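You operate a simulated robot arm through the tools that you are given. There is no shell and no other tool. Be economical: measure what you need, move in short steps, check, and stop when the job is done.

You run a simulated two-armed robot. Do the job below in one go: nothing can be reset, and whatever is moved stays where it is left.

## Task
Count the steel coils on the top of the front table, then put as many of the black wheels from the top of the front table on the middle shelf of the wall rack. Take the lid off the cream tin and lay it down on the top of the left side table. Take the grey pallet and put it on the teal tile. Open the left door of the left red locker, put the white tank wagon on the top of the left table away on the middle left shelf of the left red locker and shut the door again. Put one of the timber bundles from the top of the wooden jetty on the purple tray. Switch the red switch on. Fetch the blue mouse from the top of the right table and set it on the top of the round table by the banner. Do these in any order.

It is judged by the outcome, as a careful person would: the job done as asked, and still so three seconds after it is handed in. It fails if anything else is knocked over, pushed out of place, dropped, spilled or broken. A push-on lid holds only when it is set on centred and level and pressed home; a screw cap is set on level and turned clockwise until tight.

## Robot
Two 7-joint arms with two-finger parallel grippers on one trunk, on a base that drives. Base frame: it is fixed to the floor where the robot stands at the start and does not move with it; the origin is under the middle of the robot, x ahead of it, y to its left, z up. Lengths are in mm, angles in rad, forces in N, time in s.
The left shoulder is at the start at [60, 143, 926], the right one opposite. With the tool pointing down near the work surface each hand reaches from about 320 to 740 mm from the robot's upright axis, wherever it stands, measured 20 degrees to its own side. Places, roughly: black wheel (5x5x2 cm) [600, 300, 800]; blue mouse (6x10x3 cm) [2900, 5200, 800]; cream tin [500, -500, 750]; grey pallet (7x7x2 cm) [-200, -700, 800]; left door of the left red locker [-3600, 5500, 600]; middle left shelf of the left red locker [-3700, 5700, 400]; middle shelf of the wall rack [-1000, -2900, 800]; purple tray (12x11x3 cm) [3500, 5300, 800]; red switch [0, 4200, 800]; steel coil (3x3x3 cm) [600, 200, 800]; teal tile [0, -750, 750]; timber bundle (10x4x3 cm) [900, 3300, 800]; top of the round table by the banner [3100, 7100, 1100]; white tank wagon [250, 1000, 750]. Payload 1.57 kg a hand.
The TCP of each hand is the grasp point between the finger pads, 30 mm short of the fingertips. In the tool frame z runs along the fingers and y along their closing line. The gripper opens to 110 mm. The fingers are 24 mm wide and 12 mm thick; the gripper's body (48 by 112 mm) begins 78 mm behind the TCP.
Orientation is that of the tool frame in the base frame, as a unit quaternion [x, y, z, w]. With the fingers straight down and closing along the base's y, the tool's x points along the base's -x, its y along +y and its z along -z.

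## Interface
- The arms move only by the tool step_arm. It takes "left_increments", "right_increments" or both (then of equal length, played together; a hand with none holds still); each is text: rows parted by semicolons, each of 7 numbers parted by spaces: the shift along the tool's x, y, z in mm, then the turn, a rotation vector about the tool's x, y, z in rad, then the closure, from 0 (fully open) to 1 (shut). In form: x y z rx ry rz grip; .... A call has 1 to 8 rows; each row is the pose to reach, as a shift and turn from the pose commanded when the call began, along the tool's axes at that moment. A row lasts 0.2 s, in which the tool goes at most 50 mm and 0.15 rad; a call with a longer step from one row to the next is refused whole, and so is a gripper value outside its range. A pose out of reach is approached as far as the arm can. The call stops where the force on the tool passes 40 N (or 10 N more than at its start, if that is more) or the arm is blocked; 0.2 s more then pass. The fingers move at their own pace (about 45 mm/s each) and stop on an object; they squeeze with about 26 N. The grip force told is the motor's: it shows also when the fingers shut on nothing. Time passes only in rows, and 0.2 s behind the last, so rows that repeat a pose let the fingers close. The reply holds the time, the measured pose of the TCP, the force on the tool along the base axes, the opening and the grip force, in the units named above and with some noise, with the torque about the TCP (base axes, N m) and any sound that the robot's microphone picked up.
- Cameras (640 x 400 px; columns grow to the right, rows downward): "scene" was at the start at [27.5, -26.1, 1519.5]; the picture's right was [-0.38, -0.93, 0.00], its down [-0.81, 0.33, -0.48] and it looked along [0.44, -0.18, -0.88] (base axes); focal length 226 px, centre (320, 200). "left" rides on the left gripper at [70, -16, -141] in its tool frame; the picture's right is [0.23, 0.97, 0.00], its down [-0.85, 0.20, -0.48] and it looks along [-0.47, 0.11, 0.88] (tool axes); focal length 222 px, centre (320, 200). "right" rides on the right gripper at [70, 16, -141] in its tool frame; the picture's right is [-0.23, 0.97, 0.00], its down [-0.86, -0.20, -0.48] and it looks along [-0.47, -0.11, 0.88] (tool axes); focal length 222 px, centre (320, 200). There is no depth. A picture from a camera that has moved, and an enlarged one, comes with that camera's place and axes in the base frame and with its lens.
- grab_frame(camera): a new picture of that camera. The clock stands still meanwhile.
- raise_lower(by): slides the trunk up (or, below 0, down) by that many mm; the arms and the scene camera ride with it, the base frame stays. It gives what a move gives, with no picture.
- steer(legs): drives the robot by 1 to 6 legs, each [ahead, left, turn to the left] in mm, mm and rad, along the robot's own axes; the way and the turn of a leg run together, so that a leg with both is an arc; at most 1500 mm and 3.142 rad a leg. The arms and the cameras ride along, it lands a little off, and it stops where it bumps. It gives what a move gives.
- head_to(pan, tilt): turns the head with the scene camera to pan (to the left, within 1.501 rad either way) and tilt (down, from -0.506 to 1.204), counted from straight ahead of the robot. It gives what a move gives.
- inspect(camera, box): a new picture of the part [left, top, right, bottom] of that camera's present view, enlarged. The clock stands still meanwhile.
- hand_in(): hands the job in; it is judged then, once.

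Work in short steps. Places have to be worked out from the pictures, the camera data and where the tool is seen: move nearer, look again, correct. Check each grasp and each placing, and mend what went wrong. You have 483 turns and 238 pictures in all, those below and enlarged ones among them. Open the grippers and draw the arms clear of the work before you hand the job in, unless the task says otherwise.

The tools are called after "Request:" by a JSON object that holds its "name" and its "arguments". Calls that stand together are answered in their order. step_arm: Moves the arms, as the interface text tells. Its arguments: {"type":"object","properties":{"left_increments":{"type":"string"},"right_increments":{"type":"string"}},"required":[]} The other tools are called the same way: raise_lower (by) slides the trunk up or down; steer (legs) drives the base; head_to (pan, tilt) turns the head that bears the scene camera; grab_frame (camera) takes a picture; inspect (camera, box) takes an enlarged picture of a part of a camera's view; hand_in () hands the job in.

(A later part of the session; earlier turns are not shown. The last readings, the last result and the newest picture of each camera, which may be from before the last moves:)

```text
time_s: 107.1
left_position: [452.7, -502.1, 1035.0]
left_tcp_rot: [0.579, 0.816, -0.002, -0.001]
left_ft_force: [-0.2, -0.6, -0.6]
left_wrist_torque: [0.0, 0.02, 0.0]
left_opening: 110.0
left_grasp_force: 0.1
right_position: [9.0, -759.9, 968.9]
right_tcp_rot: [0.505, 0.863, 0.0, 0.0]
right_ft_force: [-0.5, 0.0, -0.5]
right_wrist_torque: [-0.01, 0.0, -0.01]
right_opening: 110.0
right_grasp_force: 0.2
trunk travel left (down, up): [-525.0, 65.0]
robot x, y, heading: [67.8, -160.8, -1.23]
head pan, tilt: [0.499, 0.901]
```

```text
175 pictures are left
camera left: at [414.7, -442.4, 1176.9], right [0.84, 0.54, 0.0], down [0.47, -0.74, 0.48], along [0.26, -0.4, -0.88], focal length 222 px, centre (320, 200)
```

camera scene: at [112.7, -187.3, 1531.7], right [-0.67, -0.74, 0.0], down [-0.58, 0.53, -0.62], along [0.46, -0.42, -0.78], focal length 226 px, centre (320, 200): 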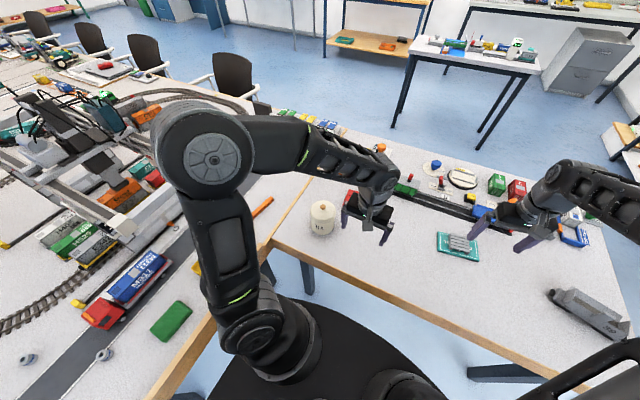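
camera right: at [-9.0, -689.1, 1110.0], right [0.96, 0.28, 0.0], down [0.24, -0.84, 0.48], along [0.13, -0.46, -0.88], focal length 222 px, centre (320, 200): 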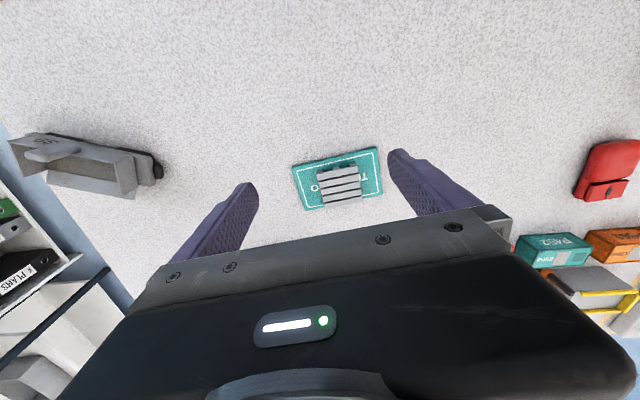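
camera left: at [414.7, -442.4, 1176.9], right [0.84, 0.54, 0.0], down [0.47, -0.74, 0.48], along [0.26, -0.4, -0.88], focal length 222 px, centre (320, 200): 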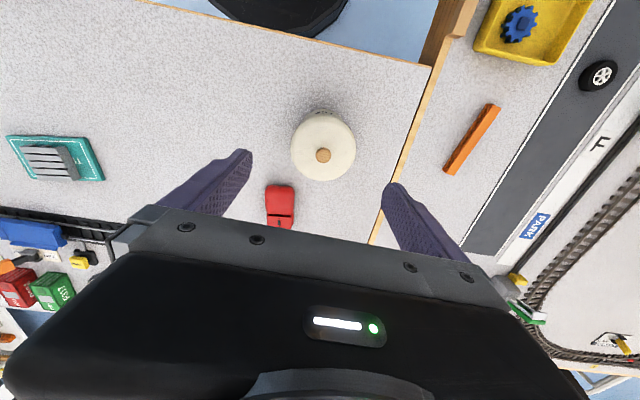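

Refined knob ≈ [467, -518, 880]. I correct and lower to z≈950 to check.

Request:
{"name": "step_arm", "arguments": {"left_increments": "-10 4 25 0 0 0 0.3; -19 9 60 0 0 0 0.5; -19 9 85 0 0 0 0.5; -19 9 85 0 0 0 0.5"}}

Request:
{"name": "grab_frame", "arguments": {"camera": "left"}}

```text
time_s: 108.1
left_position: [467.3, -520.8, 948.3]
left_tcp_rot: [0.578, 0.816, 0.0, -0.001]
left_ft_force: [0.0, 0.0, 1.1]
left_wrist_torque: [0.02, -0.01, 0.02]
left_opening: 55.3
left_grasp_force: 0.0
right_position: [10.0, -758.5, 969.5]
right_tcp_rot: [0.505, 0.863, 0.001, 0.001]
right_ft_force: [-0.3, 0.4, -1.2]
right_wrist_torque: [-0.02, 0.0, 0.01]
right_opening: 110.3
right_grasp_force: 0.0
trunk travel left (down, up): [-525.0, 65.0]
robot x, y, heading: [70.3, -163.5, -1.23]
head pan, tilt: [0.499, 0.901]
```

```text
174 pictures are left
camera left: at [429.5, -460.0, 1089.9], right [0.84, 0.54, 0.0], down [0.47, -0.74, 0.48], along [0.26, -0.4, -0.88], focal length 222 px, centre (320, 200)
```

left: 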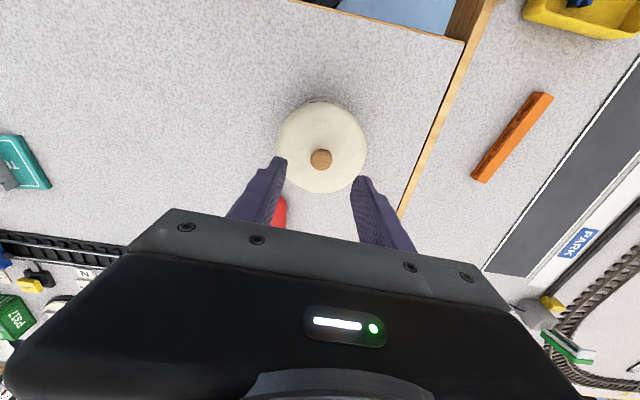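

Knob nearly centred. I shift 4 mm and descend in 5 mm steps until the tips touch the lid.

Request:
{"name": "step_arm", "arguments": {"left_increments": "4 0 8 0 0 0 0.5; 4 0 16 0 0 0 0.5; 4 0 24 0 0 0 0.5; 4 0 29 0 0 0 0.5; 4 0 34 0 0 0 0.5; 4 0 38 0 0 0 0.5; 4 0 42 0 0 0 0.5"}}

Request:
{"name": "grab_frame", "arguments": {"camera": "left"}}

```text
time_s: 109.7
left_position: [464.5, -516.2, 906.0]
left_tcp_rot: [0.578, 0.816, -0.001, 0.0]
left_ft_force: [-0.9, 0.4, 0.1]
left_wrist_torque: [0.02, -0.04, 0.01]
left_opening: 55.0
left_grasp_force: 0.0
right_position: [9.4, -759.6, 968.4]
right_tcp_rot: [0.506, 0.863, 0.0, 0.0]
right_ft_force: [0.1, 0.1, 0.0]
right_wrist_torque: [-0.04, -0.03, 0.03]
right_opening: 109.8
right_grasp_force: 0.0
trunk travel left (down, up): [-525.0, 65.0]
robot x, y, heading: [71.2, -163.0, -1.237]
head pan, tilt: [0.499, 0.901]
```

```text
173 pictures are left
camera left: at [425.6, -454.9, 1047.8], right [0.84, 0.54, 0.0], down [0.47, -0.74, 0.48], along [0.26, -0.4, -0.88], focal length 222 px, centre (320, 200)
```

left: 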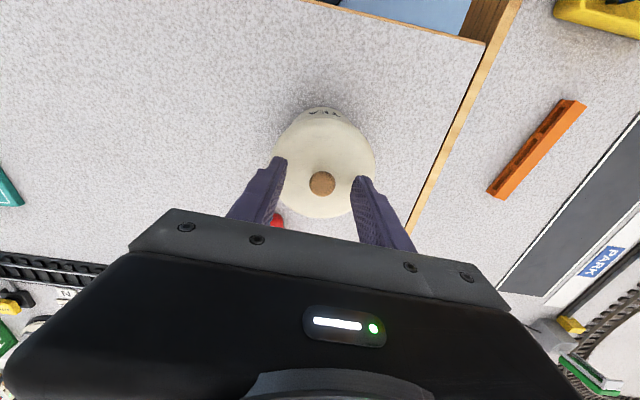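

Knob top is now about 10 mm above the fingertips. I go 5 mm lower and close gently.

Request:
{"name": "step_arm", "arguments": {"left_increments": "0 0 3 0 0 0 0.5; 0 0 6 0 0 0 0.5; 0 0 6 0 0 0 1; 0 0 6 0 0 0 1; 0 0 6 0 0 0 1; 0 0 6 0 0 0 1; 0 0 6 0 0 0 1"}}

Request:
{"name": "inspect", "arguments": {"camera": "scene", "box": [270, 150, 390, 250]}}

```text
time_s: 111.3
left_position: [464.7, -515.3, 902.7]
left_tcp_rot: [0.578, 0.816, -0.002, 0.001]
left_ft_force: [11.8, 2.9, 32.6]
left_wrist_torque: [0.12, -0.47, 0.02]
left_opening: 20.1
left_grasp_force: 26.6
right_position: [10.4, -757.8, 969.2]
right_tcp_rot: [0.506, 0.862, -0.001, 0.001]
right_ft_force: [-0.2, -0.6, 0.7]
right_wrist_torque: [0.0, 0.03, -0.04]
right_opening: 109.9
right_grasp_force: 0.1
trunk travel left (down, up): [-525.0, 65.0]
robot x, y, heading: [69.5, -161.7, -1.234]
head pan, tilt: [0.499, 0.901]
```

```text
4.00 times, centred on (330, 200) of scene
camera zoom: at [112.1, -185.0, 1532.0], right [-0.67, -0.74, 0.0], down [-0.58, 0.52, -0.62], along [0.46, -0.42, -0.78], focal length 905 px, centre (280, 200)
```

zoom: 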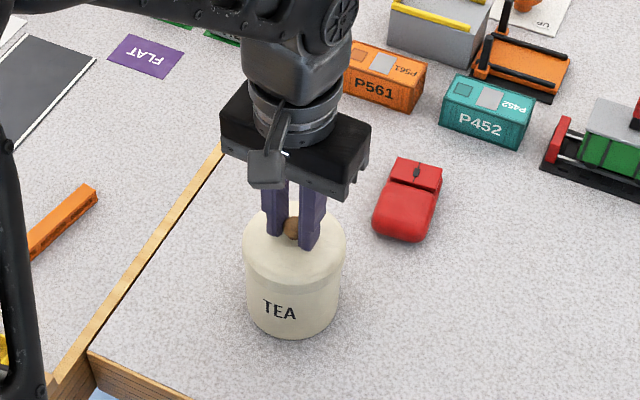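

Knob gripped (20 mm). I lift gently in small steps.

Request:
{"name": "step_arm", "arguments": {"left_increments": "0 0 -5 0 0 0 1; 0 0 -10 0 0 0 1; 0 0 -15 0 0 0 1; 0 0 -20 0 0 0 1; 0 0 -26 0 0 0 1"}}

Request:
{"name": "inspect", "arguments": {"camera": "scene", "box": [270, 150, 390, 250]}}

```text
time_s: 112.5
left_position: [464.7, -516.5, 926.4]
left_tcp_rot: [0.578, 0.816, 0.0, 0.0]
left_ft_force: [0.7, -0.5, -0.8]
left_wrist_torque: [-0.01, -0.02, 0.04]
left_opening: 19.8
left_grasp_force: 25.9
right_position: [10.4, -759.0, 969.2]
right_tcp_rot: [0.506, 0.863, 0.0, 0.0]
right_ft_force: [-0.8, -0.3, 0.0]
right_wrist_torque: [0.01, 0.02, 0.0]
right_opening: 109.9
right_grasp_force: 0.0
trunk travel left (down, up): [-525.0, 65.0]
robot x, y, heading: [69.8, -164.2, -1.231]
head pan, tilt: [0.499, 0.901]
heard: snap
```

```text
4.00 times, centred on (330, 200) of scene
camera zoom: at [112.7, -187.1, 1531.7], right [-0.67, -0.74, 0.0], down [-0.58, 0.52, -0.62], along [0.46, -0.42, -0.78], focal length 905 px, centre (280, 200)
```

zoom: 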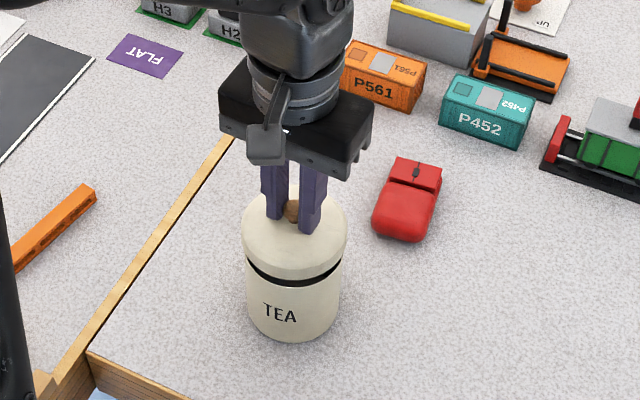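

Lid came off with a snap. The tin's table (left of the U's base when facing the screen) is what I take as the left side table. I carry the lid to clear space at ≈[300, -560].

Request:
{"name": "step_arm", "arguments": {"left_increments": "0 0 -25 0 0 0 1; 0 0 -50 0 0 0 1; 3 -43 -50 0 0 0 1; 6 -86 -50 0 0 0 1; 9 -129 -50 0 0 0 1; 12 -171 -45 0 0 0 1; 12 -171 0 0 0 0 1; 12 -171 40 0 0 0 1"}}

Request:
{"name": "grab_frame", "arguments": {"camera": "left"}}

Request:
{"name": "inspect", "arguments": {"camera": "scene", "box": [270, 120, 470, 260]}}

```text
time_s: 114.3
left_position: [295.9, -562.8, 887.5]
left_tcp_rot: [0.578, 0.816, 0.0, -0.001]
left_ft_force: [0.4, 0.4, 0.2]
left_wrist_torque: [0.03, 0.02, 0.02]
left_opening: 19.9
left_grasp_force: 26.7
right_position: [9.6, -759.2, 968.4]
right_tcp_rot: [0.506, 0.862, 0.001, 0.0]
right_ft_force: [-0.4, -0.7, 0.4]
right_wrist_torque: [0.04, 0.03, 0.0]
right_opening: 110.0
right_grasp_force: 0.1
trunk travel left (down, up): [-525.0, 65.0]
robot x, y, heading: [70.3, -164.0, -1.23]
head pan, tilt: [0.499, 0.901]
```

```text
170 pictures are left
camera left: at [257.8, -502.3, 1029.3], right [0.84, 0.54, 0.0], down [0.47, -0.74, 0.48], along [0.26, -0.4, -0.88], focal length 222 px, centre (320, 200)
```

left: 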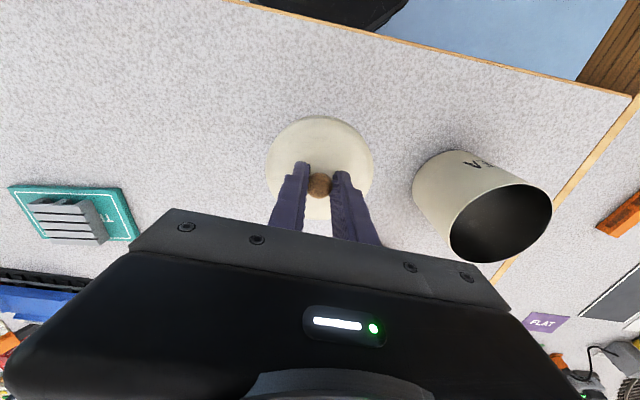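

```text
2.86 times, centred on (370, 190) of scene
camera zoom: at [112.6, -187.7, 1531.7], right [-0.67, -0.74, 0.0], down [-0.58, 0.52, -0.62], along [0.46, -0.42, -0.78], focal length 647 px, centre (177, 229)
```

zoom: 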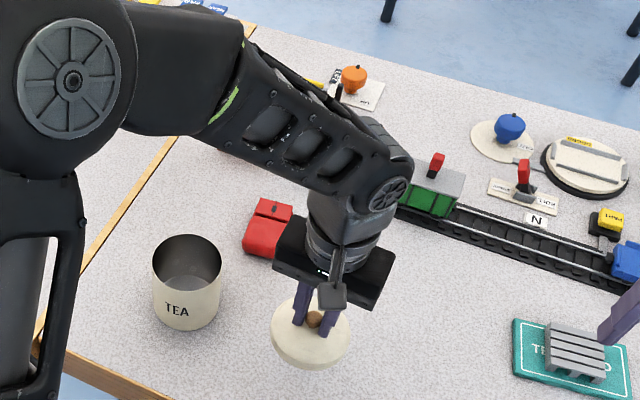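

Clear space below. Lower: 45 mm, then probe to contact.

Request:
{"name": "step_arm", "arguments": {"left_increments": "0 0 25 0 0 0 1; 0 0 45 0 0 0 1; 0 0 55 0 0 0 1; 0 0 61 0 0 0 1; 0 0 66 0 0 0 1; 0 0 71 0 0 0 1; 0 0 76 0 0 0 1; 0 0 81 0 0 0 1"}}

```text
time_s: 116.1
left_position: [298.8, -561.4, 805.0]
left_tcp_rot: [0.578, 0.816, -0.002, 0.0]
left_ft_force: [0.0, 0.2, 0.2]
left_wrist_torque: [0.0, 0.0, 0.0]
left_opening: 20.2
left_grasp_force: 26.2
right_position: [9.2, -759.2, 968.4]
right_tcp_rot: [0.506, 0.862, 0.0, 0.0]
right_ft_force: [-0.3, -0.6, -1.0]
right_wrist_torque: [-0.01, -0.02, 0.0]
right_opening: 109.9
right_grasp_force: 0.1
trunk travel left (down, up): [-525.0, 65.0]
robot x, y, heading: [68.4, -162.5, -1.231]
head pan, tilt: [0.499, 0.901]
```

No contact yet at 805; continue in 3 mm steps.

Request:
{"name": "step_arm", "arguments": {"left_increments": "0 0 3 0 0 0 1; 0 0 6 0 0 0 1; 0 0 9 0 0 0 1; 0 0 12 0 0 0 1; 0 0 15 0 0 0 1"}}

Request:
{"name": "inspect", "arguments": {"camera": "scene", "box": [310, 170, 410, 250]}}

```text
time_s: 116.9
left_position: [296.5, -560.1, 801.0]
left_tcp_rot: [0.578, 0.816, -0.003, 0.001]
left_ft_force: [1.0, 6.8, 25.8]
left_wrist_torque: [0.48, -0.02, 0.04]
left_opening: 19.9
left_grasp_force: 26.1
right_position: [9.1, -757.8, 969.6]
right_tcp_rot: [0.505, 0.863, 0.001, 0.001]
right_ft_force: [0.3, 0.1, 0.5]
right_wrist_torque: [0.0, 0.0, -0.01]
right_opening: 110.2
right_grasp_force: 0.0
trunk travel left (down, up): [-525.0, 65.0]
robot x, y, heading: [71.2, -163.7, -1.232]
head pan, tilt: [0.499, 0.901]
stopped in row 3 (left hand): the force on the tool passed its limit at 46 N (the readings are from after the stop); the commanded pose is now the measured one
```

```text
5.00 times, centred on (360, 210) of scene
camera zoom: at [111.9, -184.6, 1532.0], right [-0.67, -0.74, 0.0], down [-0.58, 0.52, -0.62], along [0.46, -0.42, -0.78], focal length 1132 px, centre (120, 150)
```

zoom: 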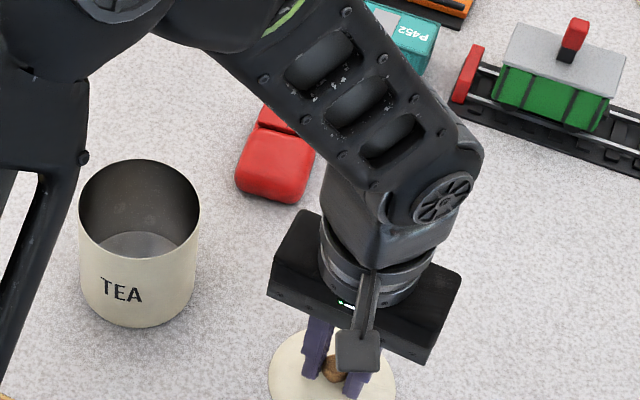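

Lid is resting on the table. Release and rise.

Request:
{"name": "step_arm", "arguments": {"left_increments": "0 0 -1 0 0 0 0.8; 0 0 -1 0 0 0 0.6; 0 0 -1 0 0 0 0.5; 0 0 -1 0 0 0 0.5; 0 0 -40 0 0 0 0.5; 0 0 -80 0 0 0 0.5; 0 0 -120 0 0 0 0.5; 0 0 -160 0 0 0 0.5"}}

Request:
{"name": "grab_frame", "arguments": {"camera": "left"}}

```text
time_s: 118.7
left_position: [297.7, -560.5, 960.5]
left_tcp_rot: [0.579, 0.816, -0.001, 0.001]
left_ft_force: [-0.2, 0.1, 1.2]
left_wrist_torque: [0.0, -0.03, 0.05]
left_opening: 54.8
left_grasp_force: 0.1
right_position: [10.6, -758.5, 968.9]
right_tcp_rot: [0.506, 0.863, 0.0, 0.0]
right_ft_force: [-0.4, 0.7, 0.4]
right_wrist_torque: [0.03, -0.01, 0.0]
right_opening: 109.9
right_grasp_force: 0.0
trunk travel left (down, up): [-525.0, 65.0]
robot x, y, heading: [69.9, -161.7, -1.229]
head pan, tilt: [0.499, 0.901]
```

```text
167 pictures are left
camera left: at [259.0, -498.9, 1101.5], right [0.84, 0.54, 0.0], down [0.47, -0.74, 0.48], along [0.26, -0.41, -0.88], focal length 222 px, centre (320, 200)
```

left: 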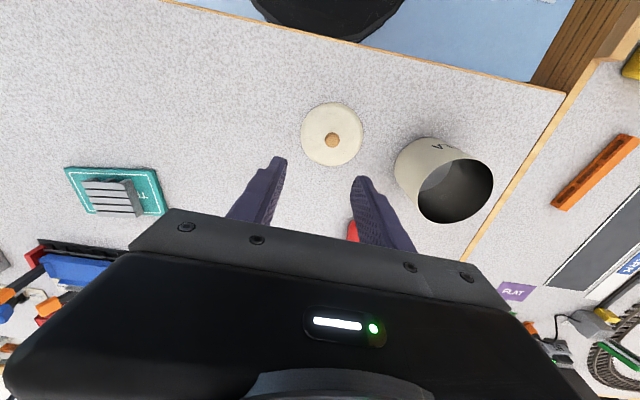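

Lid laid down flat. I retract both arms, then drive round to the left table via open floor.

Request:
{"name": "step_arm", "arguments": {"right_increments": "40 5 0 0 0 -0.05 0; 80 10 0 0 0 -0.05 0; 120 20 0 0 0 -0.05 0; 160 30 0 0 0 0 0; 195 40 0 0 0 0 0", "left_increments": "20 0 -20 0 0 0 0; 40 0 -40 0 0 0 0; 60 0 -40 0 0 0 0; 80 0 -40 0 0 0 0; 80 0 -40 0 0 0 0"}}

Request:
{"name": "steer", "arguments": {"legs": [[-250, -600, 0], [0, 0, 1.62], [0, 900, 0]]}}

Request:
{"name": "head_to", "arguments": {"pan": 0.3, "tilt": 0.6}}

Request:
{"name": "grab_frame", "arguments": {"camera": "scene"}}

```text
time_s: 119.9
left_position: [270.6, -484.5, 997.7]
left_tcp_rot: [0.578, 0.816, -0.003, 0.001]
left_ft_force: [0.3, -0.3, -0.1]
left_wrist_torque: [-0.01, -0.04, 0.0]
left_opening: 110.0
left_grasp_force: 0.1
right_position: [-48.4, -570.3, 969.5]
right_tcp_rot: [0.506, 0.863, 0.0, 0.0]
right_ft_force: [0.1, 0.5, 1.0]
right_wrist_torque: [0.01, -0.02, 0.0]
right_opening: 110.1
right_grasp_force: 0.2
trunk travel left (down, up): [-525.0, 65.0]
robot x, y, heading: [68.2, -163.5, -1.23]
head pan, tilt: [0.499, 0.901]
```

```text
time_s: 131.8
left_position: [-610.6, 948.9, 997.3]
left_tcp_rot: [-0.192, 0.981, -0.001, 0.002]
left_ft_force: [0.8, 0.0, 0.0]
left_wrist_torque: [-0.05, 0.01, 0.01]
left_opening: 110.1
left_grasp_force: 0.0
right_position: [-507.5, 633.4, 969.9]
right_tcp_rot: [-0.275, 0.961, 0.0, -0.001]
right_ft_force: [-0.3, 0.7, -0.3]
right_wrist_torque: [-0.01, 0.0, 0.04]
right_opening: 109.8
right_grasp_force: 0.0
trunk travel left (down, up): [-525.0, 65.0]
robot x, y, heading: [-922.1, 725.7, 0.388]
head pan, tilt: [0.499, 0.901]
```

```text
time_s: 132.7
left_position: [-611.0, 949.3, 996.4]
left_tcp_rot: [-0.192, 0.981, 0.0, 0.002]
left_ft_force: [0.6, -0.2, -0.4]
left_wrist_torque: [0.0, 0.01, 0.0]
left_opening: 110.3
left_grasp_force: 0.1
right_position: [-509.0, 634.3, 969.2]
right_tcp_rot: [-0.276, 0.961, 0.0, -0.001]
right_ft_force: [0.8, -1.0, -0.2]
right_wrist_torque: [0.02, 0.04, 0.0]
right_opening: 109.9
right_grasp_force: 0.1
trunk travel left (down, up): [-525.0, 65.0]
robot x, y, heading: [-920.7, 733.1, 0.39]
head pan, tilt: [0.3, 0.6]
```

```text
166 pictures are left
camera scene: at [-883.2, 774.4, 1556.4], right [0.64, -0.77, 0.0], down [-0.44, -0.36, -0.82], along [0.64, 0.52, -0.57], focal length 226 px, centre (320, 200)
```

scene: 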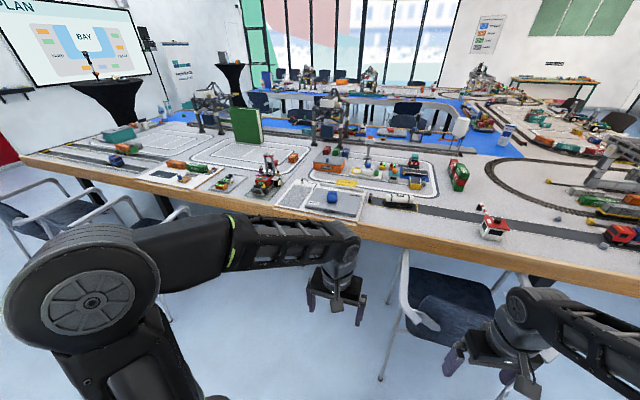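

Tank wagon at ≈[259, 1097]; a chair stands right of it. I move left 220, then up to the table beside the chair.

Request:
{"name": "steer", "arguments": {"legs": [[0, 225, 0], [650, 0, 0]]}}

Request:
{"name": "head_to", "arguments": {"pan": -0.5, "tilt": 0.8}}

Request:
{"name": "grab_frame", "arguments": {"camera": "scene"}}

Request:
{"name": "grab_frame", "arguments": {"camera": "right"}}

```text
time_s: 137.6
left_position: [-82.4, 1390.0, 995.9]
left_tcp_rot: [-0.183, 0.983, 0.0, 0.002]
left_ft_force: [0.3, 0.2, 0.2]
left_wrist_torque: [0.0, 0.01, 0.05]
left_opening: 110.2
left_grasp_force: 0.0
right_position: [13.5, 1072.7, 968.4]
right_tcp_rot: [-0.266, 0.964, 0.0, 0.0]
right_ft_force: [0.8, -0.3, 0.1]
right_wrist_torque: [0.01, 0.0, 0.0]
right_opening: 110.0
right_grasp_force: 0.1
trunk travel left (down, up): [-525.0, 65.0]
robot x, y, heading: [-399.2, 1179.8, 0.371]
head pan, tilt: [0.3, 0.6]
```

```text
time_s: 138.7
left_position: [-83.2, 1391.2, 997.1]
left_tcp_rot: [-0.182, 0.983, 0.0, 0.002]
left_ft_force: [-0.9, -0.2, 0.4]
left_wrist_torque: [-0.01, -0.01, -0.03]
left_opening: 109.8
left_grasp_force: 0.1
right_position: [13.2, 1072.8, 969.9]
right_tcp_rot: [-0.266, 0.964, 0.0, 0.0]
right_ft_force: [0.6, -0.7, -0.3]
right_wrist_torque: [0.0, 0.0, 0.0]
right_opening: 109.9
right_grasp_force: 0.0
trunk travel left (down, up): [-525.0, 65.0]
robot x, y, heading: [-395.1, 1176.5, 0.371]
head pan, tilt: [-0.499, 0.799]
```

```text
165 pictures are left
camera scene: at [-348.4, 1155.8, 1539.6], right [-0.13, -0.99, 0.0], down [-0.71, 0.09, -0.7], along [0.69, -0.09, -0.72], focal length 226 px, centre (320, 200)
```

scene: 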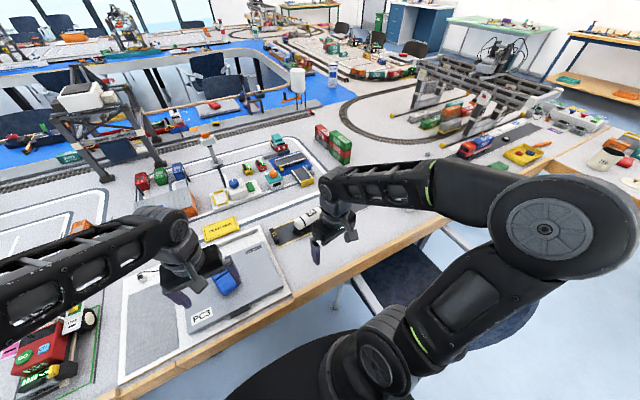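

```text
164 pictures are left
camera right: at [-54.3, 1051.2, 1109.5], right [-0.3, 0.95, 0.0], down [0.84, 0.27, 0.48], along [0.46, 0.15, -0.88], focal length 222 px, centre (320, 200)
```

right: 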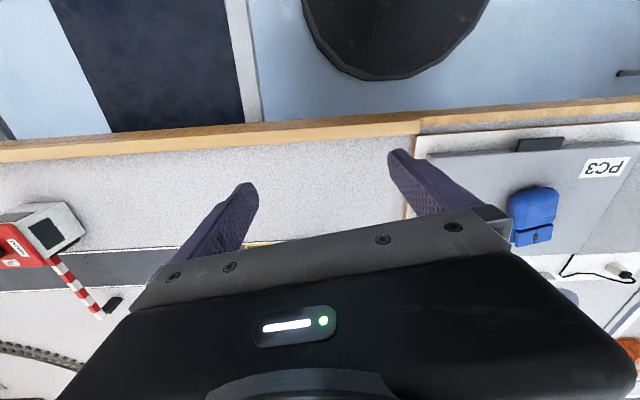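

I zoom on the wagon and also on the far red lockers for planning.

Request:
{"name": "inspect", "arguments": {"camera": "scene", "box": [255, 180, 355, 260]}}

Request:
{"name": "head_to", "arguments": {"pan": 1.45, "tilt": 0.2}}

Request:
{"name": "grab_frame", "arguments": {"camera": "scene"}}

```text
5.00 times, centred on (305, 220) of scene
camera zoom: at [-348.4, 1155.8, 1539.6], right [-0.13, -0.99, 0.0], down [-0.71, 0.09, -0.7], along [0.69, -0.09, -0.72], focal length 1132 px, centre (395, 100)
```

zoom: 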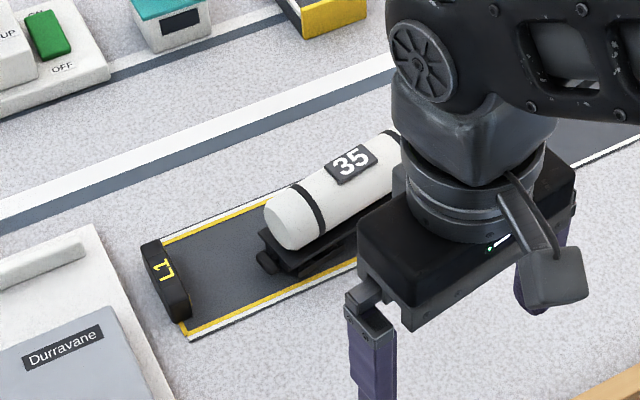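

```text
time_s: 140.6
left_position: [-82.3, 1390.6, 996.2]
left_tcp_rot: [-0.182, 0.983, 0.0, 0.002]
left_ft_force: [0.2, 1.5, 0.3]
left_wrist_torque: [0.01, -0.02, 0.0]
left_opening: 110.0
left_grasp_force: 0.0
right_position: [12.9, 1072.8, 969.3]
right_tcp_rot: [-0.266, 0.964, 0.0, 0.0]
right_ft_force: [0.3, -0.4, -1.5]
right_wrist_torque: [0.02, -0.02, -0.01]
right_opening: 110.3
right_grasp_force: 0.1
trunk travel left (down, up): [-525.0, 65.0]
robot x, y, heading: [-395.5, 1177.2, 0.368]
head pan, tilt: [1.45, 0.201]
```

```text
162 pictures are left
camera scene: at [-451.2, 1256.6, 1593.3], right [0.97, 0.24, 0.0], down [0.05, -0.19, -0.98], along [-0.24, 0.95, -0.2], focal length 226 px, centre (320, 200)
```

scene: 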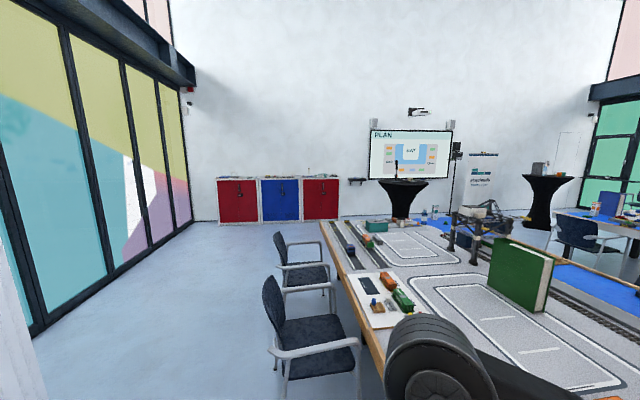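

The wagon: a white tank about 40 mm across on a flat chassis along a lane parallel to the table edge. I move the right hand over it for a closer look.

Request:
{"name": "step_arm", "arguments": {"right_increments": "-48 -10 0 0 0 0 0; -96 -20 0 0 0 0 0; -144 -30 0 0 0 0 0; -192 -43 0 0 0 0 0"}}

Request:
{"name": "grab_frame", "arguments": {"camera": "right"}}

```text
time_s: 141.6
left_position: [-81.5, 1391.4, 996.3]
left_tcp_rot: [-0.183, 0.983, 0.0, 0.001]
left_ft_force: [1.4, 0.2, -0.6]
left_wrist_torque: [0.01, 0.02, 0.01]
left_opening: 109.9
left_grasp_force: 0.1
right_position: [201.2, 1137.4, 970.8]
right_tcp_rot: [-0.267, 0.964, 0.0, 0.0]
right_ft_force: [0.2, 0.6, 0.2]
right_wrist_torque: [0.02, -0.01, 0.01]
right_opening: 109.9
right_grasp_force: 0.1
trunk travel left (down, up): [-525.0, 65.0]
robot x, y, heading: [-400.8, 1178.5, 0.369]
head pan, tilt: [1.45, 0.201]
```

```text
161 pictures are left
camera right: at [134.0, 1116.2, 1111.3], right [-0.31, 0.95, 0.0], down [0.84, 0.27, 0.48], along [0.46, 0.15, -0.88], focal length 222 px, centre (320, 200)
```

right: 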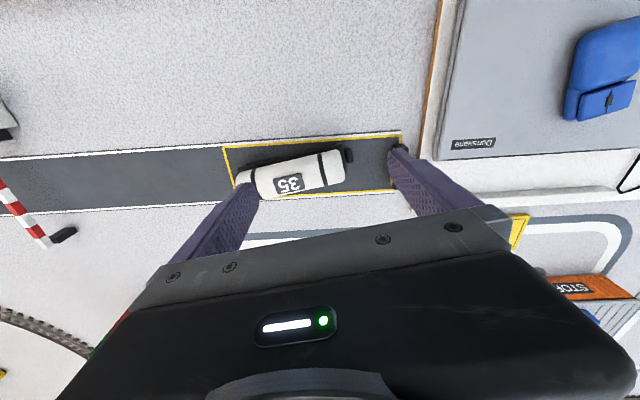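

Tank axis runs from ≈[313,1053] to [232,1183] (angle ≈2.13 rad), ~40 mm thick. I'll grasp it with the left hand pitched 45°, fingers pointing to the right along the wagon, so it can go into the locker the same way. First I retract the right hand and yaw the left.

Request:
{"name": "step_arm", "arguments": {"right_increments": "45 0 0 0 0 0 0; 90 0 0 0 0 0 0; 135 0 0 0 0 0 0; 180 0 0 0 0 0 0; 220 20 0 0 0 0 0; 220 20 0 0 0 0 0; 220 20 0 0 0 0 0; 220 20 0 0 0 0 0", "left_increments": "0 0 -5 0 0 0.14 0; 0 0 -10 0 0 0.28 0; 0 0 -10 0 0 0.42 0; 0 0 -10 0 0 0.56 0; 0 0 -10 0 0 0.7 0; 0 0 -10 0 0 0.84 0; 0 0 -10 0 0 0.98 0; 0 0 -10 0 0 1.12 0"}}

```text
time_s: 143.4
left_position: [-81.3, 1389.6, 1006.1]
left_tcp_rot: [0.368, 0.93, 0.001, 0.003]
left_ft_force: [-0.8, -0.1, -0.1]
left_wrist_torque: [0.0, -0.03, -0.01]
left_opening: 110.0
left_grasp_force: 0.1
right_position: [6.6, 1036.8, 969.9]
right_tcp_rot: [-0.267, 0.964, 0.0, 0.001]
right_ft_force: [0.6, 0.7, -0.9]
right_wrist_torque: [-0.02, -0.01, -0.01]
right_opening: 110.1
right_grasp_force: 0.1
trunk travel left (down, up): [-525.0, 65.0]
robot x, y, heading: [-396.6, 1181.1, 0.366]
head pan, tilt: [1.45, 0.201]
```

Continue the yaw by 0.26 and travel toward the wagon.

Request:
{"name": "step_arm", "arguments": {"left_increments": "-48 5 0 0 0 0.13 0; -96 10 0 0 0 0.26 0; -144 16 0 0 0 0.26 0; -192 21 0 0 0 0.26 0; -240 26 0 0 0 0.26 0; -288 31 0 0 0 0.26 0; -336 37 0 0 0 0.26 0; -380 42 20 0 0 0.26 0"}}

Request:
{"name": "grab_frame", "arguments": {"camera": "left"}}

```text
time_s: 145.2
left_position: [141.7, 1225.9, 1008.1]
left_tcp_rot: [0.485, 0.875, 0.001, 0.003]
left_ft_force: [-0.9, -0.9, -0.1]
left_wrist_torque: [0.01, 0.02, 0.03]
left_opening: 110.0
left_grasp_force: 0.0
left hand out of reach, approached as far as the arm can: row 6, 7, 8
right_position: [6.4, 1036.5, 970.2]
right_tcp_rot: [-0.267, 0.964, 0.0, 0.0]
right_ft_force: [0.2, 0.0, 0.5]
right_wrist_torque: [0.0, 0.02, -0.03]
right_opening: 110.0
right_grasp_force: 0.0
trunk travel left (down, up): [-525.0, 65.0]
robot x, y, heading: [-397.1, 1178.8, 0.369]
head pan, tilt: [1.45, 0.201]
```

```text
160 pictures are left
camera left: at [89.7, 1276.6, 1150.1], right [0.71, 0.71, 0.0], down [0.62, -0.62, 0.48], along [0.34, -0.34, -0.88], focal length 222 px, centre (320, 200)
```

left: 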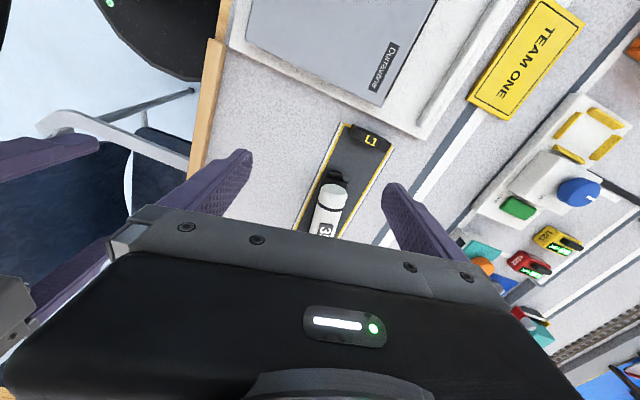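

Reach is limited at this height. I pitch the hand 45° here, which brings the wrist back and lower.

Request:
{"name": "step_arm", "arguments": {"left_increments": "0 0 0 0 -0.13 0 0; 0 0 0 0 -0.26 0 0; 0 0 0 0 -0.39 0 0; 0 0 0 0 -0.52 0 0; 0 0 0 0 -0.65 0 0; 0 0 0 0 -0.785 0 0"}}

Request:
{"name": "grab_frame", "arguments": {"camera": "left"}}

```text
time_s: 146.6
left_position: [141.1, 1221.5, 1007.1]
left_tcp_rot: [0.449, 0.806, -0.185, 0.338]
left_ft_force: [0.1, -0.7, 0.3]
left_wrist_torque: [-0.01, -0.01, -0.01]
left_opening: 110.1
left_grasp_force: 0.0
right_position: [5.3, 1036.9, 970.0]
right_tcp_rot: [-0.267, 0.964, -0.001, 0.0]
right_ft_force: [0.7, -1.0, 0.3]
right_wrist_torque: [0.0, -0.01, -0.01]
right_opening: 110.1
right_grasp_force: 0.0
trunk travel left (down, up): [-525.0, 65.0]
robot x, y, heading: [-397.2, 1176.9, 0.367]
head pan, tilt: [1.45, 0.201]
```

```text
159 pictures are left
camera left: at [48.5, 1340.1, 1056.9], right [0.74, 0.65, -0.16], down [0.3, -0.12, 0.95], along [0.6, -0.75, -0.29], focal length 222 px, centre (320, 200)
```

left: 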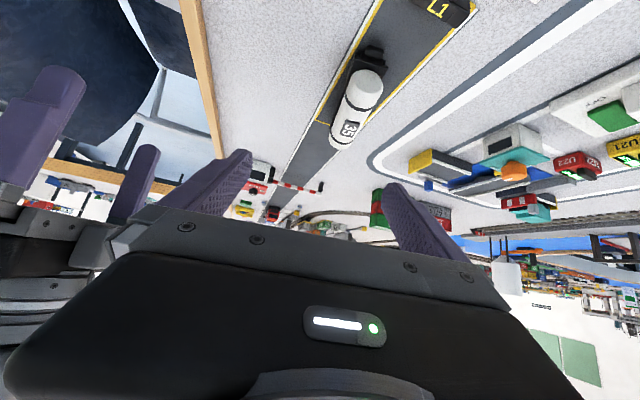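

Pitch worked. I move to a pre-grasp point 90 mm back from the tank along the finger direction.

Request:
{"name": "step_arm", "arguments": {"left_increments": "12 14 39 0 0 0 0.2; 24 28 78 0 0 0 0.2; 36 42 117 0 0 0 0.2; 48 55 155 0 0 0 0.2; 48 55 155 0 0 0 0.2"}}

Request:
{"name": "grab_frame", "arguments": {"camera": "left"}}

Request:
{"name": "head_to", "arguments": {"pan": -0.4, "tilt": 0.8}}

Request:
{"name": "grab_frame", "arguments": {"camera": "scene"}}

```text
time_s: 147.8
left_position: [230.8, 1188.3, 860.5]
left_tcp_rot: [0.449, 0.807, -0.186, 0.336]
left_ft_force: [-0.5, -0.2, 0.2]
left_wrist_torque: [0.02, -0.03, 0.0]
left_opening: 88.0
left_grasp_force: 0.1
right_position: [5.9, 1036.3, 970.5]
right_tcp_rot: [-0.267, 0.964, 0.001, 0.0]
right_ft_force: [1.2, 0.4, -0.4]
right_wrist_torque: [-0.03, -0.01, 0.0]
right_opening: 109.7
right_grasp_force: 0.0
trunk travel left (down, up): [-525.0, 65.0]
robot x, y, heading: [-398.4, 1179.6, 0.365]
head pan, tilt: [1.45, 0.201]
```

```text
158 pictures are left
camera left: at [137.5, 1306.6, 911.2], right [0.74, 0.65, -0.16], down [0.31, -0.12, 0.94], along [0.6, -0.75, -0.29], focal length 222 px, centre (320, 200)
```

left: 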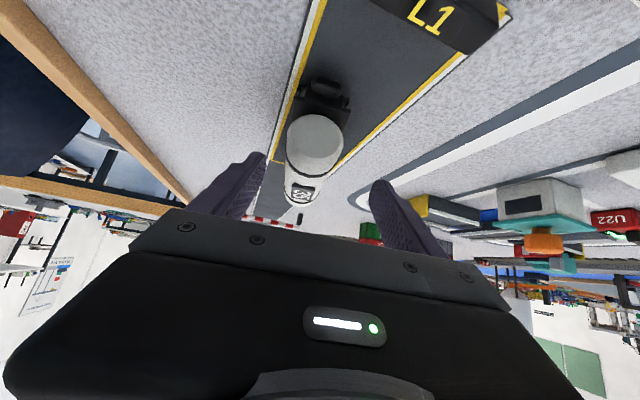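

```text
time_s: 149.6
left_position: [230.6, 1187.2, 860.8]
left_tcp_rot: [0.449, 0.807, -0.185, 0.336]
left_ft_force: [-1.0, 0.8, -0.4]
left_wrist_torque: [-0.01, -0.02, 0.0]
left_opening: 88.0
left_grasp_force: 0.0
right_position: [6.7, 1036.8, 969.8]
right_tcp_rot: [-0.266, 0.964, 0.0, -0.001]
right_ft_force: [-0.8, -0.2, 0.5]
right_wrist_torque: [0.03, -0.03, -0.01]
right_opening: 110.0
right_grasp_force: 0.1
trunk travel left (down, up): [-525.0, 65.0]
robot x, y, heading: [-397.3, 1173.4, 0.366]
head pan, tilt: [-0.4, 0.799]
```

```text
157 pictures are left
camera scene: at [-347.7, 1163.8, 1539.6], right [-0.03, -1.0, 0.0], down [-0.72, 0.02, -0.7], along [0.7, -0.02, -0.72], focal length 226 px, centre (320, 200)
```

scene: 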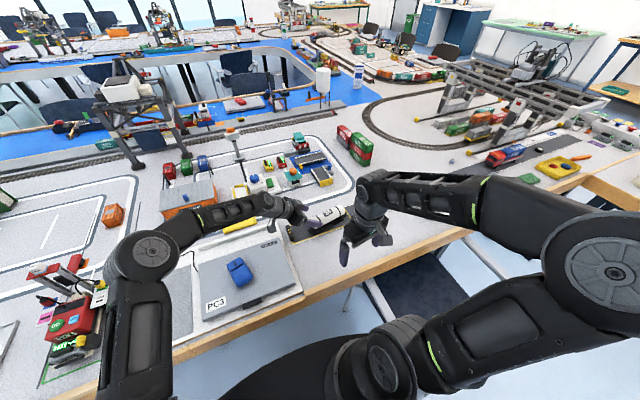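

Triangulation puts the tank axis at z≈814, centre ≈ [266, 1117]. I advance along the fingers to [261, 1126, 818] and close.

Request:
{"name": "step_arm", "arguments": {"left_increments": "-9 -7 20 0 0 0 0.2; -18 -7 45 0 0 0 0.2; -18 -7 65 0 0 0 0.2; -18 -7 78 0 0 0 0.2; -18 -7 78 0 0 0 0.2"}}

Request:
{"name": "grab_frame", "arguments": {"camera": "left"}}

```text
time_s: 150.8
left_position: [259.5, 1125.4, 823.0]
left_tcp_rot: [0.449, 0.807, -0.185, 0.337]
left_ft_force: [0.4, -0.5, -1.5]
left_wrist_torque: [0.01, -0.01, 0.0]
left_opening: 87.8
left_grasp_force: 0.0
right_position: [6.0, 1037.0, 970.6]
right_tcp_rot: [-0.267, 0.964, 0.0, 0.0]
right_ft_force: [0.1, 0.1, 0.5]
right_wrist_torque: [0.01, -0.04, -0.01]
right_opening: 109.8
right_grasp_force: 0.0
trunk travel left (down, up): [-525.0, 65.0]
robot x, y, heading: [-398.3, 1182.9, 0.368]
head pan, tilt: [-0.4, 0.799]
```

```text
156 pictures are left
camera left: at [166.6, 1243.2, 873.6], right [0.74, 0.65, -0.16], down [0.31, -0.12, 0.94], along [0.6, -0.75, -0.29], focal length 222 px, centre (320, 200)
```

left: 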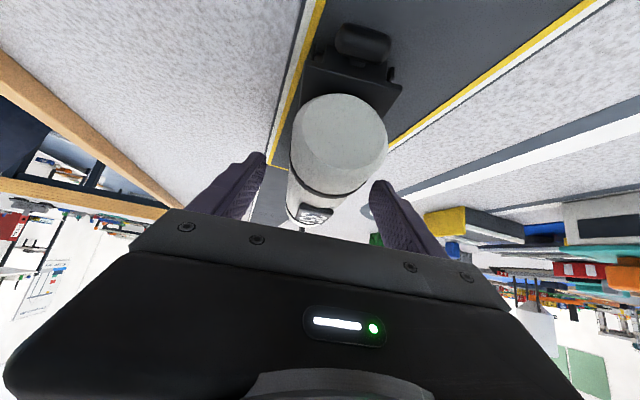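

Tank is between the fingers. Close.

Request:
{"name": "step_arm", "arguments": {"left_increments": "0 0 0 0 0 0 1; 0 0 0 0 0 0 1; 0 0 0 0 0 0 1; 0 0 0 0 0 0 1; 0 0 0 0 0 0 1"}}

Request:
{"name": "grab_frame", "arguments": {"camera": "left"}}

```text
time_s: 152.0
left_position: [259.5, 1124.3, 824.1]
left_tcp_rot: [0.449, 0.807, -0.185, 0.337]
left_ft_force: [-1.4, 1.2, 4.0]
left_wrist_torque: [-0.63, -0.05, -0.66]
left_opening: 44.1
left_grasp_force: 26.6
right_position: [7.6, 1036.8, 969.1]
right_tcp_rot: [-0.266, 0.964, 0.0, 0.001]
right_ft_force: [-0.3, -0.4, 0.5]
right_wrist_torque: [0.02, -0.02, 0.0]
right_opening: 109.9
right_grasp_force: 0.0
trunk travel left (down, up): [-525.0, 65.0]
robot x, y, heading: [-397.1, 1178.8, 0.37]
head pan, tilt: [-0.4, 0.799]
```

```text
155 pictures are left
camera left: at [166.6, 1243.4, 873.9], right [0.74, 0.65, -0.16], down [0.31, -0.12, 0.94], along [0.6, -0.75, -0.29], focal length 222 px, centre (320, 200)
```

left: 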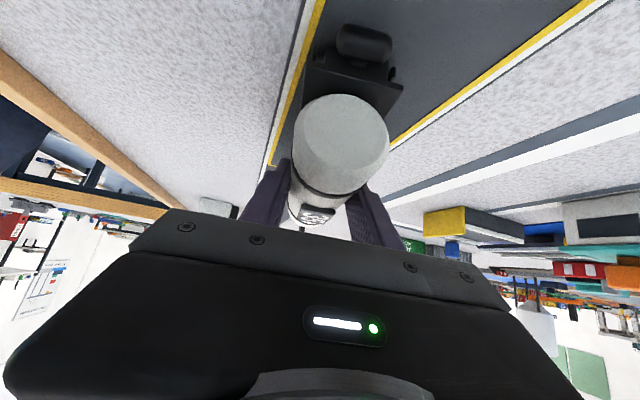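

Gripped at 44 mm. Lift vertically 40 mm and check.

Request:
{"name": "step_arm", "arguments": {"left_increments": "-7 0 -7 0 0 0 1; -14 0 -14 0 0 0 1; -28 0 -28 0 0 0 1; -50 0 -50 0 0 0 1; -78 0 -78 0 0 0 1; -106 0 -106 0 0 0 1"}}

Request:
{"name": "grab_frame", "arguments": {"camera": "left"}}

Request:
{"name": "grab_frame", "arguments": {"camera": "scene"}}

```text
time_s: 153.4
left_position: [259.9, 1124.0, 970.5]
left_tcp_rot: [0.449, 0.807, -0.185, 0.335]
left_ft_force: [0.4, -0.6, -3.0]
left_wrist_torque: [0.05, -0.05, 0.01]
left_opening: 44.9
left_grasp_force: 26.0
right_position: [5.8, 1036.2, 970.3]
right_tcp_rot: [-0.266, 0.964, 0.001, 0.0]
right_ft_force: [0.5, 0.4, 0.1]
right_wrist_torque: [0.01, 0.01, 0.02]
right_opening: 109.9
right_grasp_force: 0.0
trunk travel left (down, up): [-525.0, 65.0]
robot x, y, heading: [-396.5, 1180.2, 0.369]
head pan, tilt: [-0.4, 0.799]
```

```text
154 pictures are left
camera left: at [167.3, 1241.3, 1021.2], right [0.74, 0.65, -0.16], down [0.31, -0.12, 0.94], along [0.6, -0.75, -0.29], focal length 222 px, centre (320, 200)
```

left: 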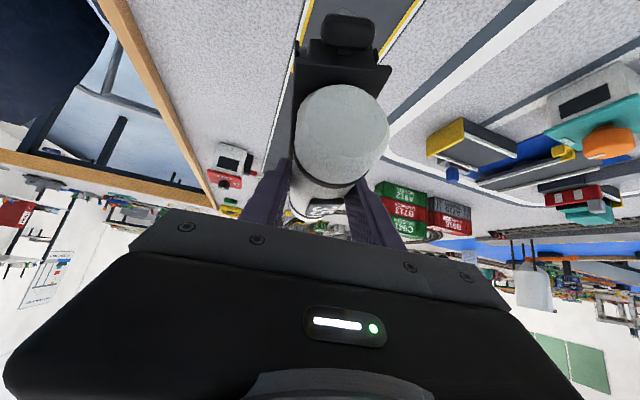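

```text
153 pictures are left
camera scene: at [-347.9, 1163.5, 1539.6], right [-0.03, -1.0, 0.0], down [-0.72, 0.02, -0.7], along [0.7, -0.02, -0.72], focal length 226 px, centre (320, 200)
```

scene: 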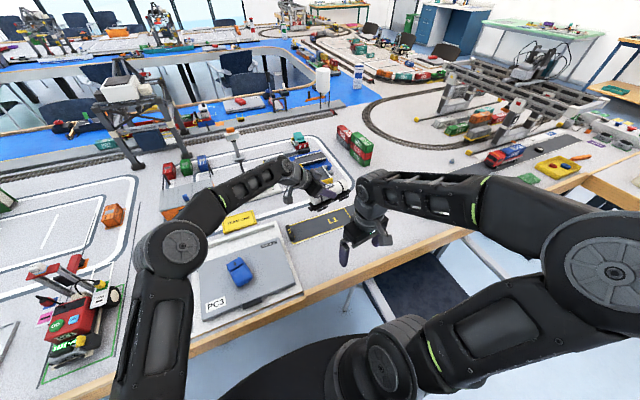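

Wagon held level. I swing it back in front of the robot with its nose forward.

Request:
{"name": "step_arm", "arguments": {"left_increments": "30 -3 -33 -0.098 0 -0.097 1; 60 -6 -67 -0.196 0.001 -0.193 1; 91 -8 -100 -0.293 0.002 -0.29 1; 121 -11 -134 -0.391 0.003 -0.386 1; 151 -14 -167 -0.489 0.003 -0.483 1; 182 -17 -201 -0.587 0.004 -0.579 1; 212 -20 -234 -0.684 0.005 -0.676 1; 242 -22 -268 -0.782 0.006 -0.772 1"}}

Request:
{"name": "grab_frame", "arguments": {"camera": "scene"}}

```text
time_s: 155.2
left_position: [49.9, 1418.0, 985.5]
left_tcp_rot: [-0.039, 0.922, 0.019, 0.384]
left_ft_force: [0.0, -0.4, -2.3]
left_wrist_torque: [0.01, 0.01, 0.0]
left_opening: 44.5
left_grasp_force: 26.4
right_position: [6.1, 1036.9, 970.0]
right_tcp_rot: [-0.266, 0.964, 0.0, 0.0]
right_ft_force: [-0.1, 0.3, -0.7]
right_wrist_torque: [-0.02, -0.03, -0.03]
right_opening: 110.0
right_grasp_force: 0.0
trunk travel left (down, up): [-525.0, 65.0]
robot x, y, heading: [-400.1, 1176.6, 0.366]
head pan, tilt: [-0.4, 0.799]
```

```text
152 pictures are left
camera scene: at [-348.3, 1163.6, 1539.6], right [-0.03, -1.0, 0.0], down [-0.72, 0.02, -0.7], along [0.7, -0.02, -0.72], focal length 226 px, centre (320, 200)
```

scene: 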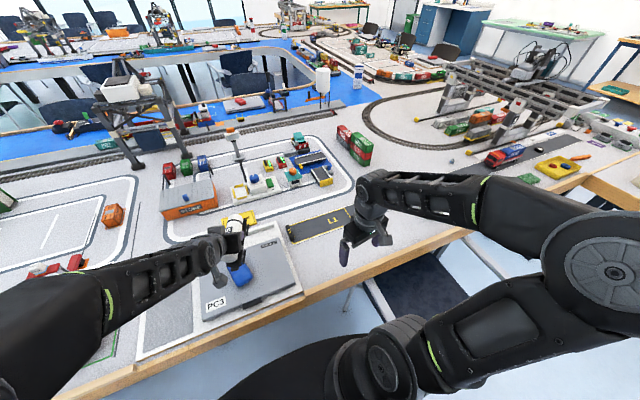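

Finish the yaw, then back away from the table, turn toward the lockers and drive part of the way.

Request:
{"name": "step_arm", "arguments": {"left_increments": "15 40 -18 -0.099 0 -0.098 1; 30 79 -35 -0.198 0 -0.197 1"}}

Request:
{"name": "steer", "arguments": {"legs": [[-900, 0, 0], [0, 0, 1.59], [1300, 300, 0], [1000, 0, 0]]}}

Request:
{"name": "head_to", "arguments": {"pan": 0.0, "tilt": 0.3}}

Request:
{"name": "grab_frame", "arguments": {"camera": "scene"}}

```text
time_s: 155.8
left_position: [-1.1, 1492.7, 991.6]
left_tcp_rot: [-0.167, 0.908, 0.073, 0.379]
left_ft_force: [-0.4, -0.6, -2.4]
left_wrist_torque: [-0.03, 0.03, -0.01]
left_opening: 44.3
left_grasp_force: 25.7
right_position: [7.0, 1036.4, 968.7]
right_tcp_rot: [-0.266, 0.964, 0.0, -0.001]
right_ft_force: [-0.3, -1.0, 0.1]
right_wrist_torque: [0.03, 0.03, 0.01]
right_opening: 110.0
right_grasp_force: 0.0
trunk travel left (down, up): [-525.0, 65.0]
robot x, y, heading: [-394.8, 1177.3, 0.37]
head pan, tilt: [-0.4, 0.799]
```

```text
time_s: 170.7
left_position: [-2209.9, 2433.7, 992.2]
left_tcp_rot: [0.75, -0.538, -0.315, -0.221]
left_ft_force: [0.2, 0.6, -2.4]
left_wrist_torque: [-0.04, 0.02, 0.01]
left_opening: 44.5
left_grasp_force: 26.6
right_position: [-1753.2, 2424.8, 970.0]
right_tcp_rot: [0.86, -0.51, 0.001, 0.001]
right_ft_force: [-0.1, -0.2, -0.5]
right_wrist_torque: [-0.04, 0.0, 0.0]
right_opening: 109.8
right_grasp_force: 0.1
trunk travel left (down, up): [-525.0, 65.0]
robot x, y, heading: [-1911.5, 2026.9, 1.902]
head pan, tilt: [-0.4, 0.799]
stopped in leg 4: the robot was blocked; the commanded pose is now the measured one
```

```text
time_s: 171.7
left_position: [-2209.9, 2435.5, 990.4]
left_tcp_rot: [0.75, -0.539, -0.314, -0.221]
left_ft_force: [-0.5, 0.2, -2.0]
left_wrist_torque: [-0.07, -0.01, 0.01]
left_opening: 44.1
left_grasp_force: 25.7
right_position: [-1753.1, 2426.1, 970.4]
right_tcp_rot: [0.86, -0.509, 0.0, 0.0]
right_ft_force: [0.8, 0.8, -0.5]
right_wrist_torque: [0.01, 0.01, 0.01]
right_opening: 109.7
right_grasp_force: 0.0
trunk travel left (down, up): [-525.0, 65.0]
robot x, y, heading: [-1907.7, 2027.6, 1.902]
head pan, tilt: [0.0, 0.3]
```

```text
151 pictures are left
camera scene: at [-1933.6, 2084.8, 1583.9], right [0.95, 0.32, 0.0], down [0.1, -0.28, -0.95], along [-0.31, 0.9, -0.3], focal length 226 px, centre (320, 200)
```

scene: 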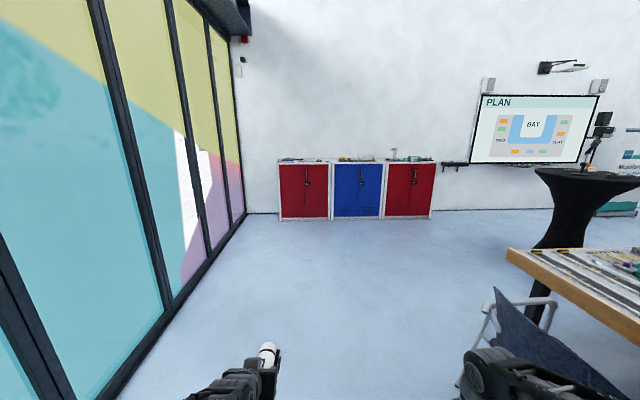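

The drive was blocked. I look around to the right and down to see by what.

Request:
{"name": "head_to", "arguments": {"pan": -0.6, "tilt": 0.9}}

Request:
{"name": "grab_frame", "arguments": {"camera": "scene"}}

Request:
{"name": "head_to", "arguments": {"pan": -1.4, "tilt": 0.7}}

Request:
{"name": "grab_frame", "arguments": {"camera": "scene"}}

```text
time_s: 172.7
left_position: [-2211.0, 2434.3, 989.7]
left_tcp_rot: [0.75, -0.538, -0.314, -0.22]
left_ft_force: [0.4, -0.3, -2.6]
left_wrist_torque: [-0.07, 0.01, -0.01]
left_opening: 44.2
left_grasp_force: 25.9
right_position: [-1752.9, 2424.7, 970.4]
right_tcp_rot: [0.86, -0.51, 0.0, 0.0]
right_ft_force: [0.3, -0.6, 0.6]
right_wrist_torque: [-0.02, 0.02, -0.05]
right_opening: 110.0
right_grasp_force: 0.1
trunk travel left (down, up): [-525.0, 65.0]
robot x, y, heading: [-1910.8, 2025.4, 1.902]
head pan, tilt: [-0.6, 0.901]
```

```text
150 pictures are left
camera scene: at [-1883.3, 2069.3, 1531.8], right [0.96, -0.27, 0.0], down [-0.21, -0.76, -0.62], along [0.17, 0.6, -0.78], focal length 226 px, centre (320, 200)
```

scene: 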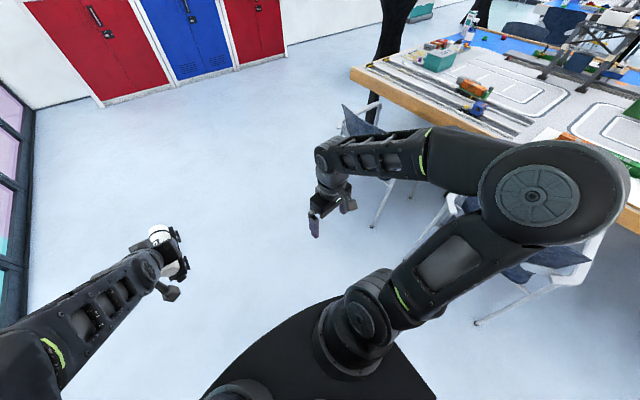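

```text
time_s: 173.8
left_position: [-2209.4, 2434.4, 991.0]
left_tcp_rot: [0.75, -0.539, -0.315, -0.221]
left_ft_force: [-0.8, 0.4, -2.2]
left_wrist_torque: [-0.06, -0.01, -0.01]
left_opening: 44.2
left_grasp_force: 26.4
right_position: [-1753.2, 2425.4, 970.1]
right_tcp_rot: [0.86, -0.51, -0.001, 0.0]
right_ft_force: [-1.7, 0.0, -0.2]
right_wrist_torque: [-0.02, -0.01, -0.03]
right_opening: 110.0
right_grasp_force: 0.1
trunk travel left (down, up): [-525.0, 65.0]
robot x, y, heading: [-1909.4, 2025.6, 1.901]
head pan, tilt: [-1.4, 0.7]
```

```text
149 pictures are left
camera scene: at [-1828.9, 2037.4, 1547.8], right [0.48, -0.88, 0.0], down [-0.56, -0.31, -0.76], along [0.67, 0.37, -0.64], focal length 226 px, centre (320, 200)
```

scene: 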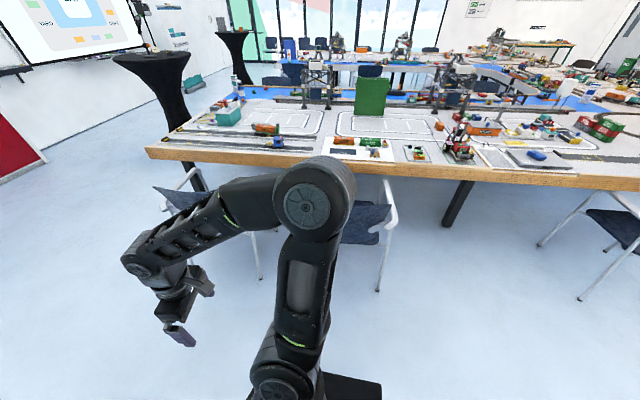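

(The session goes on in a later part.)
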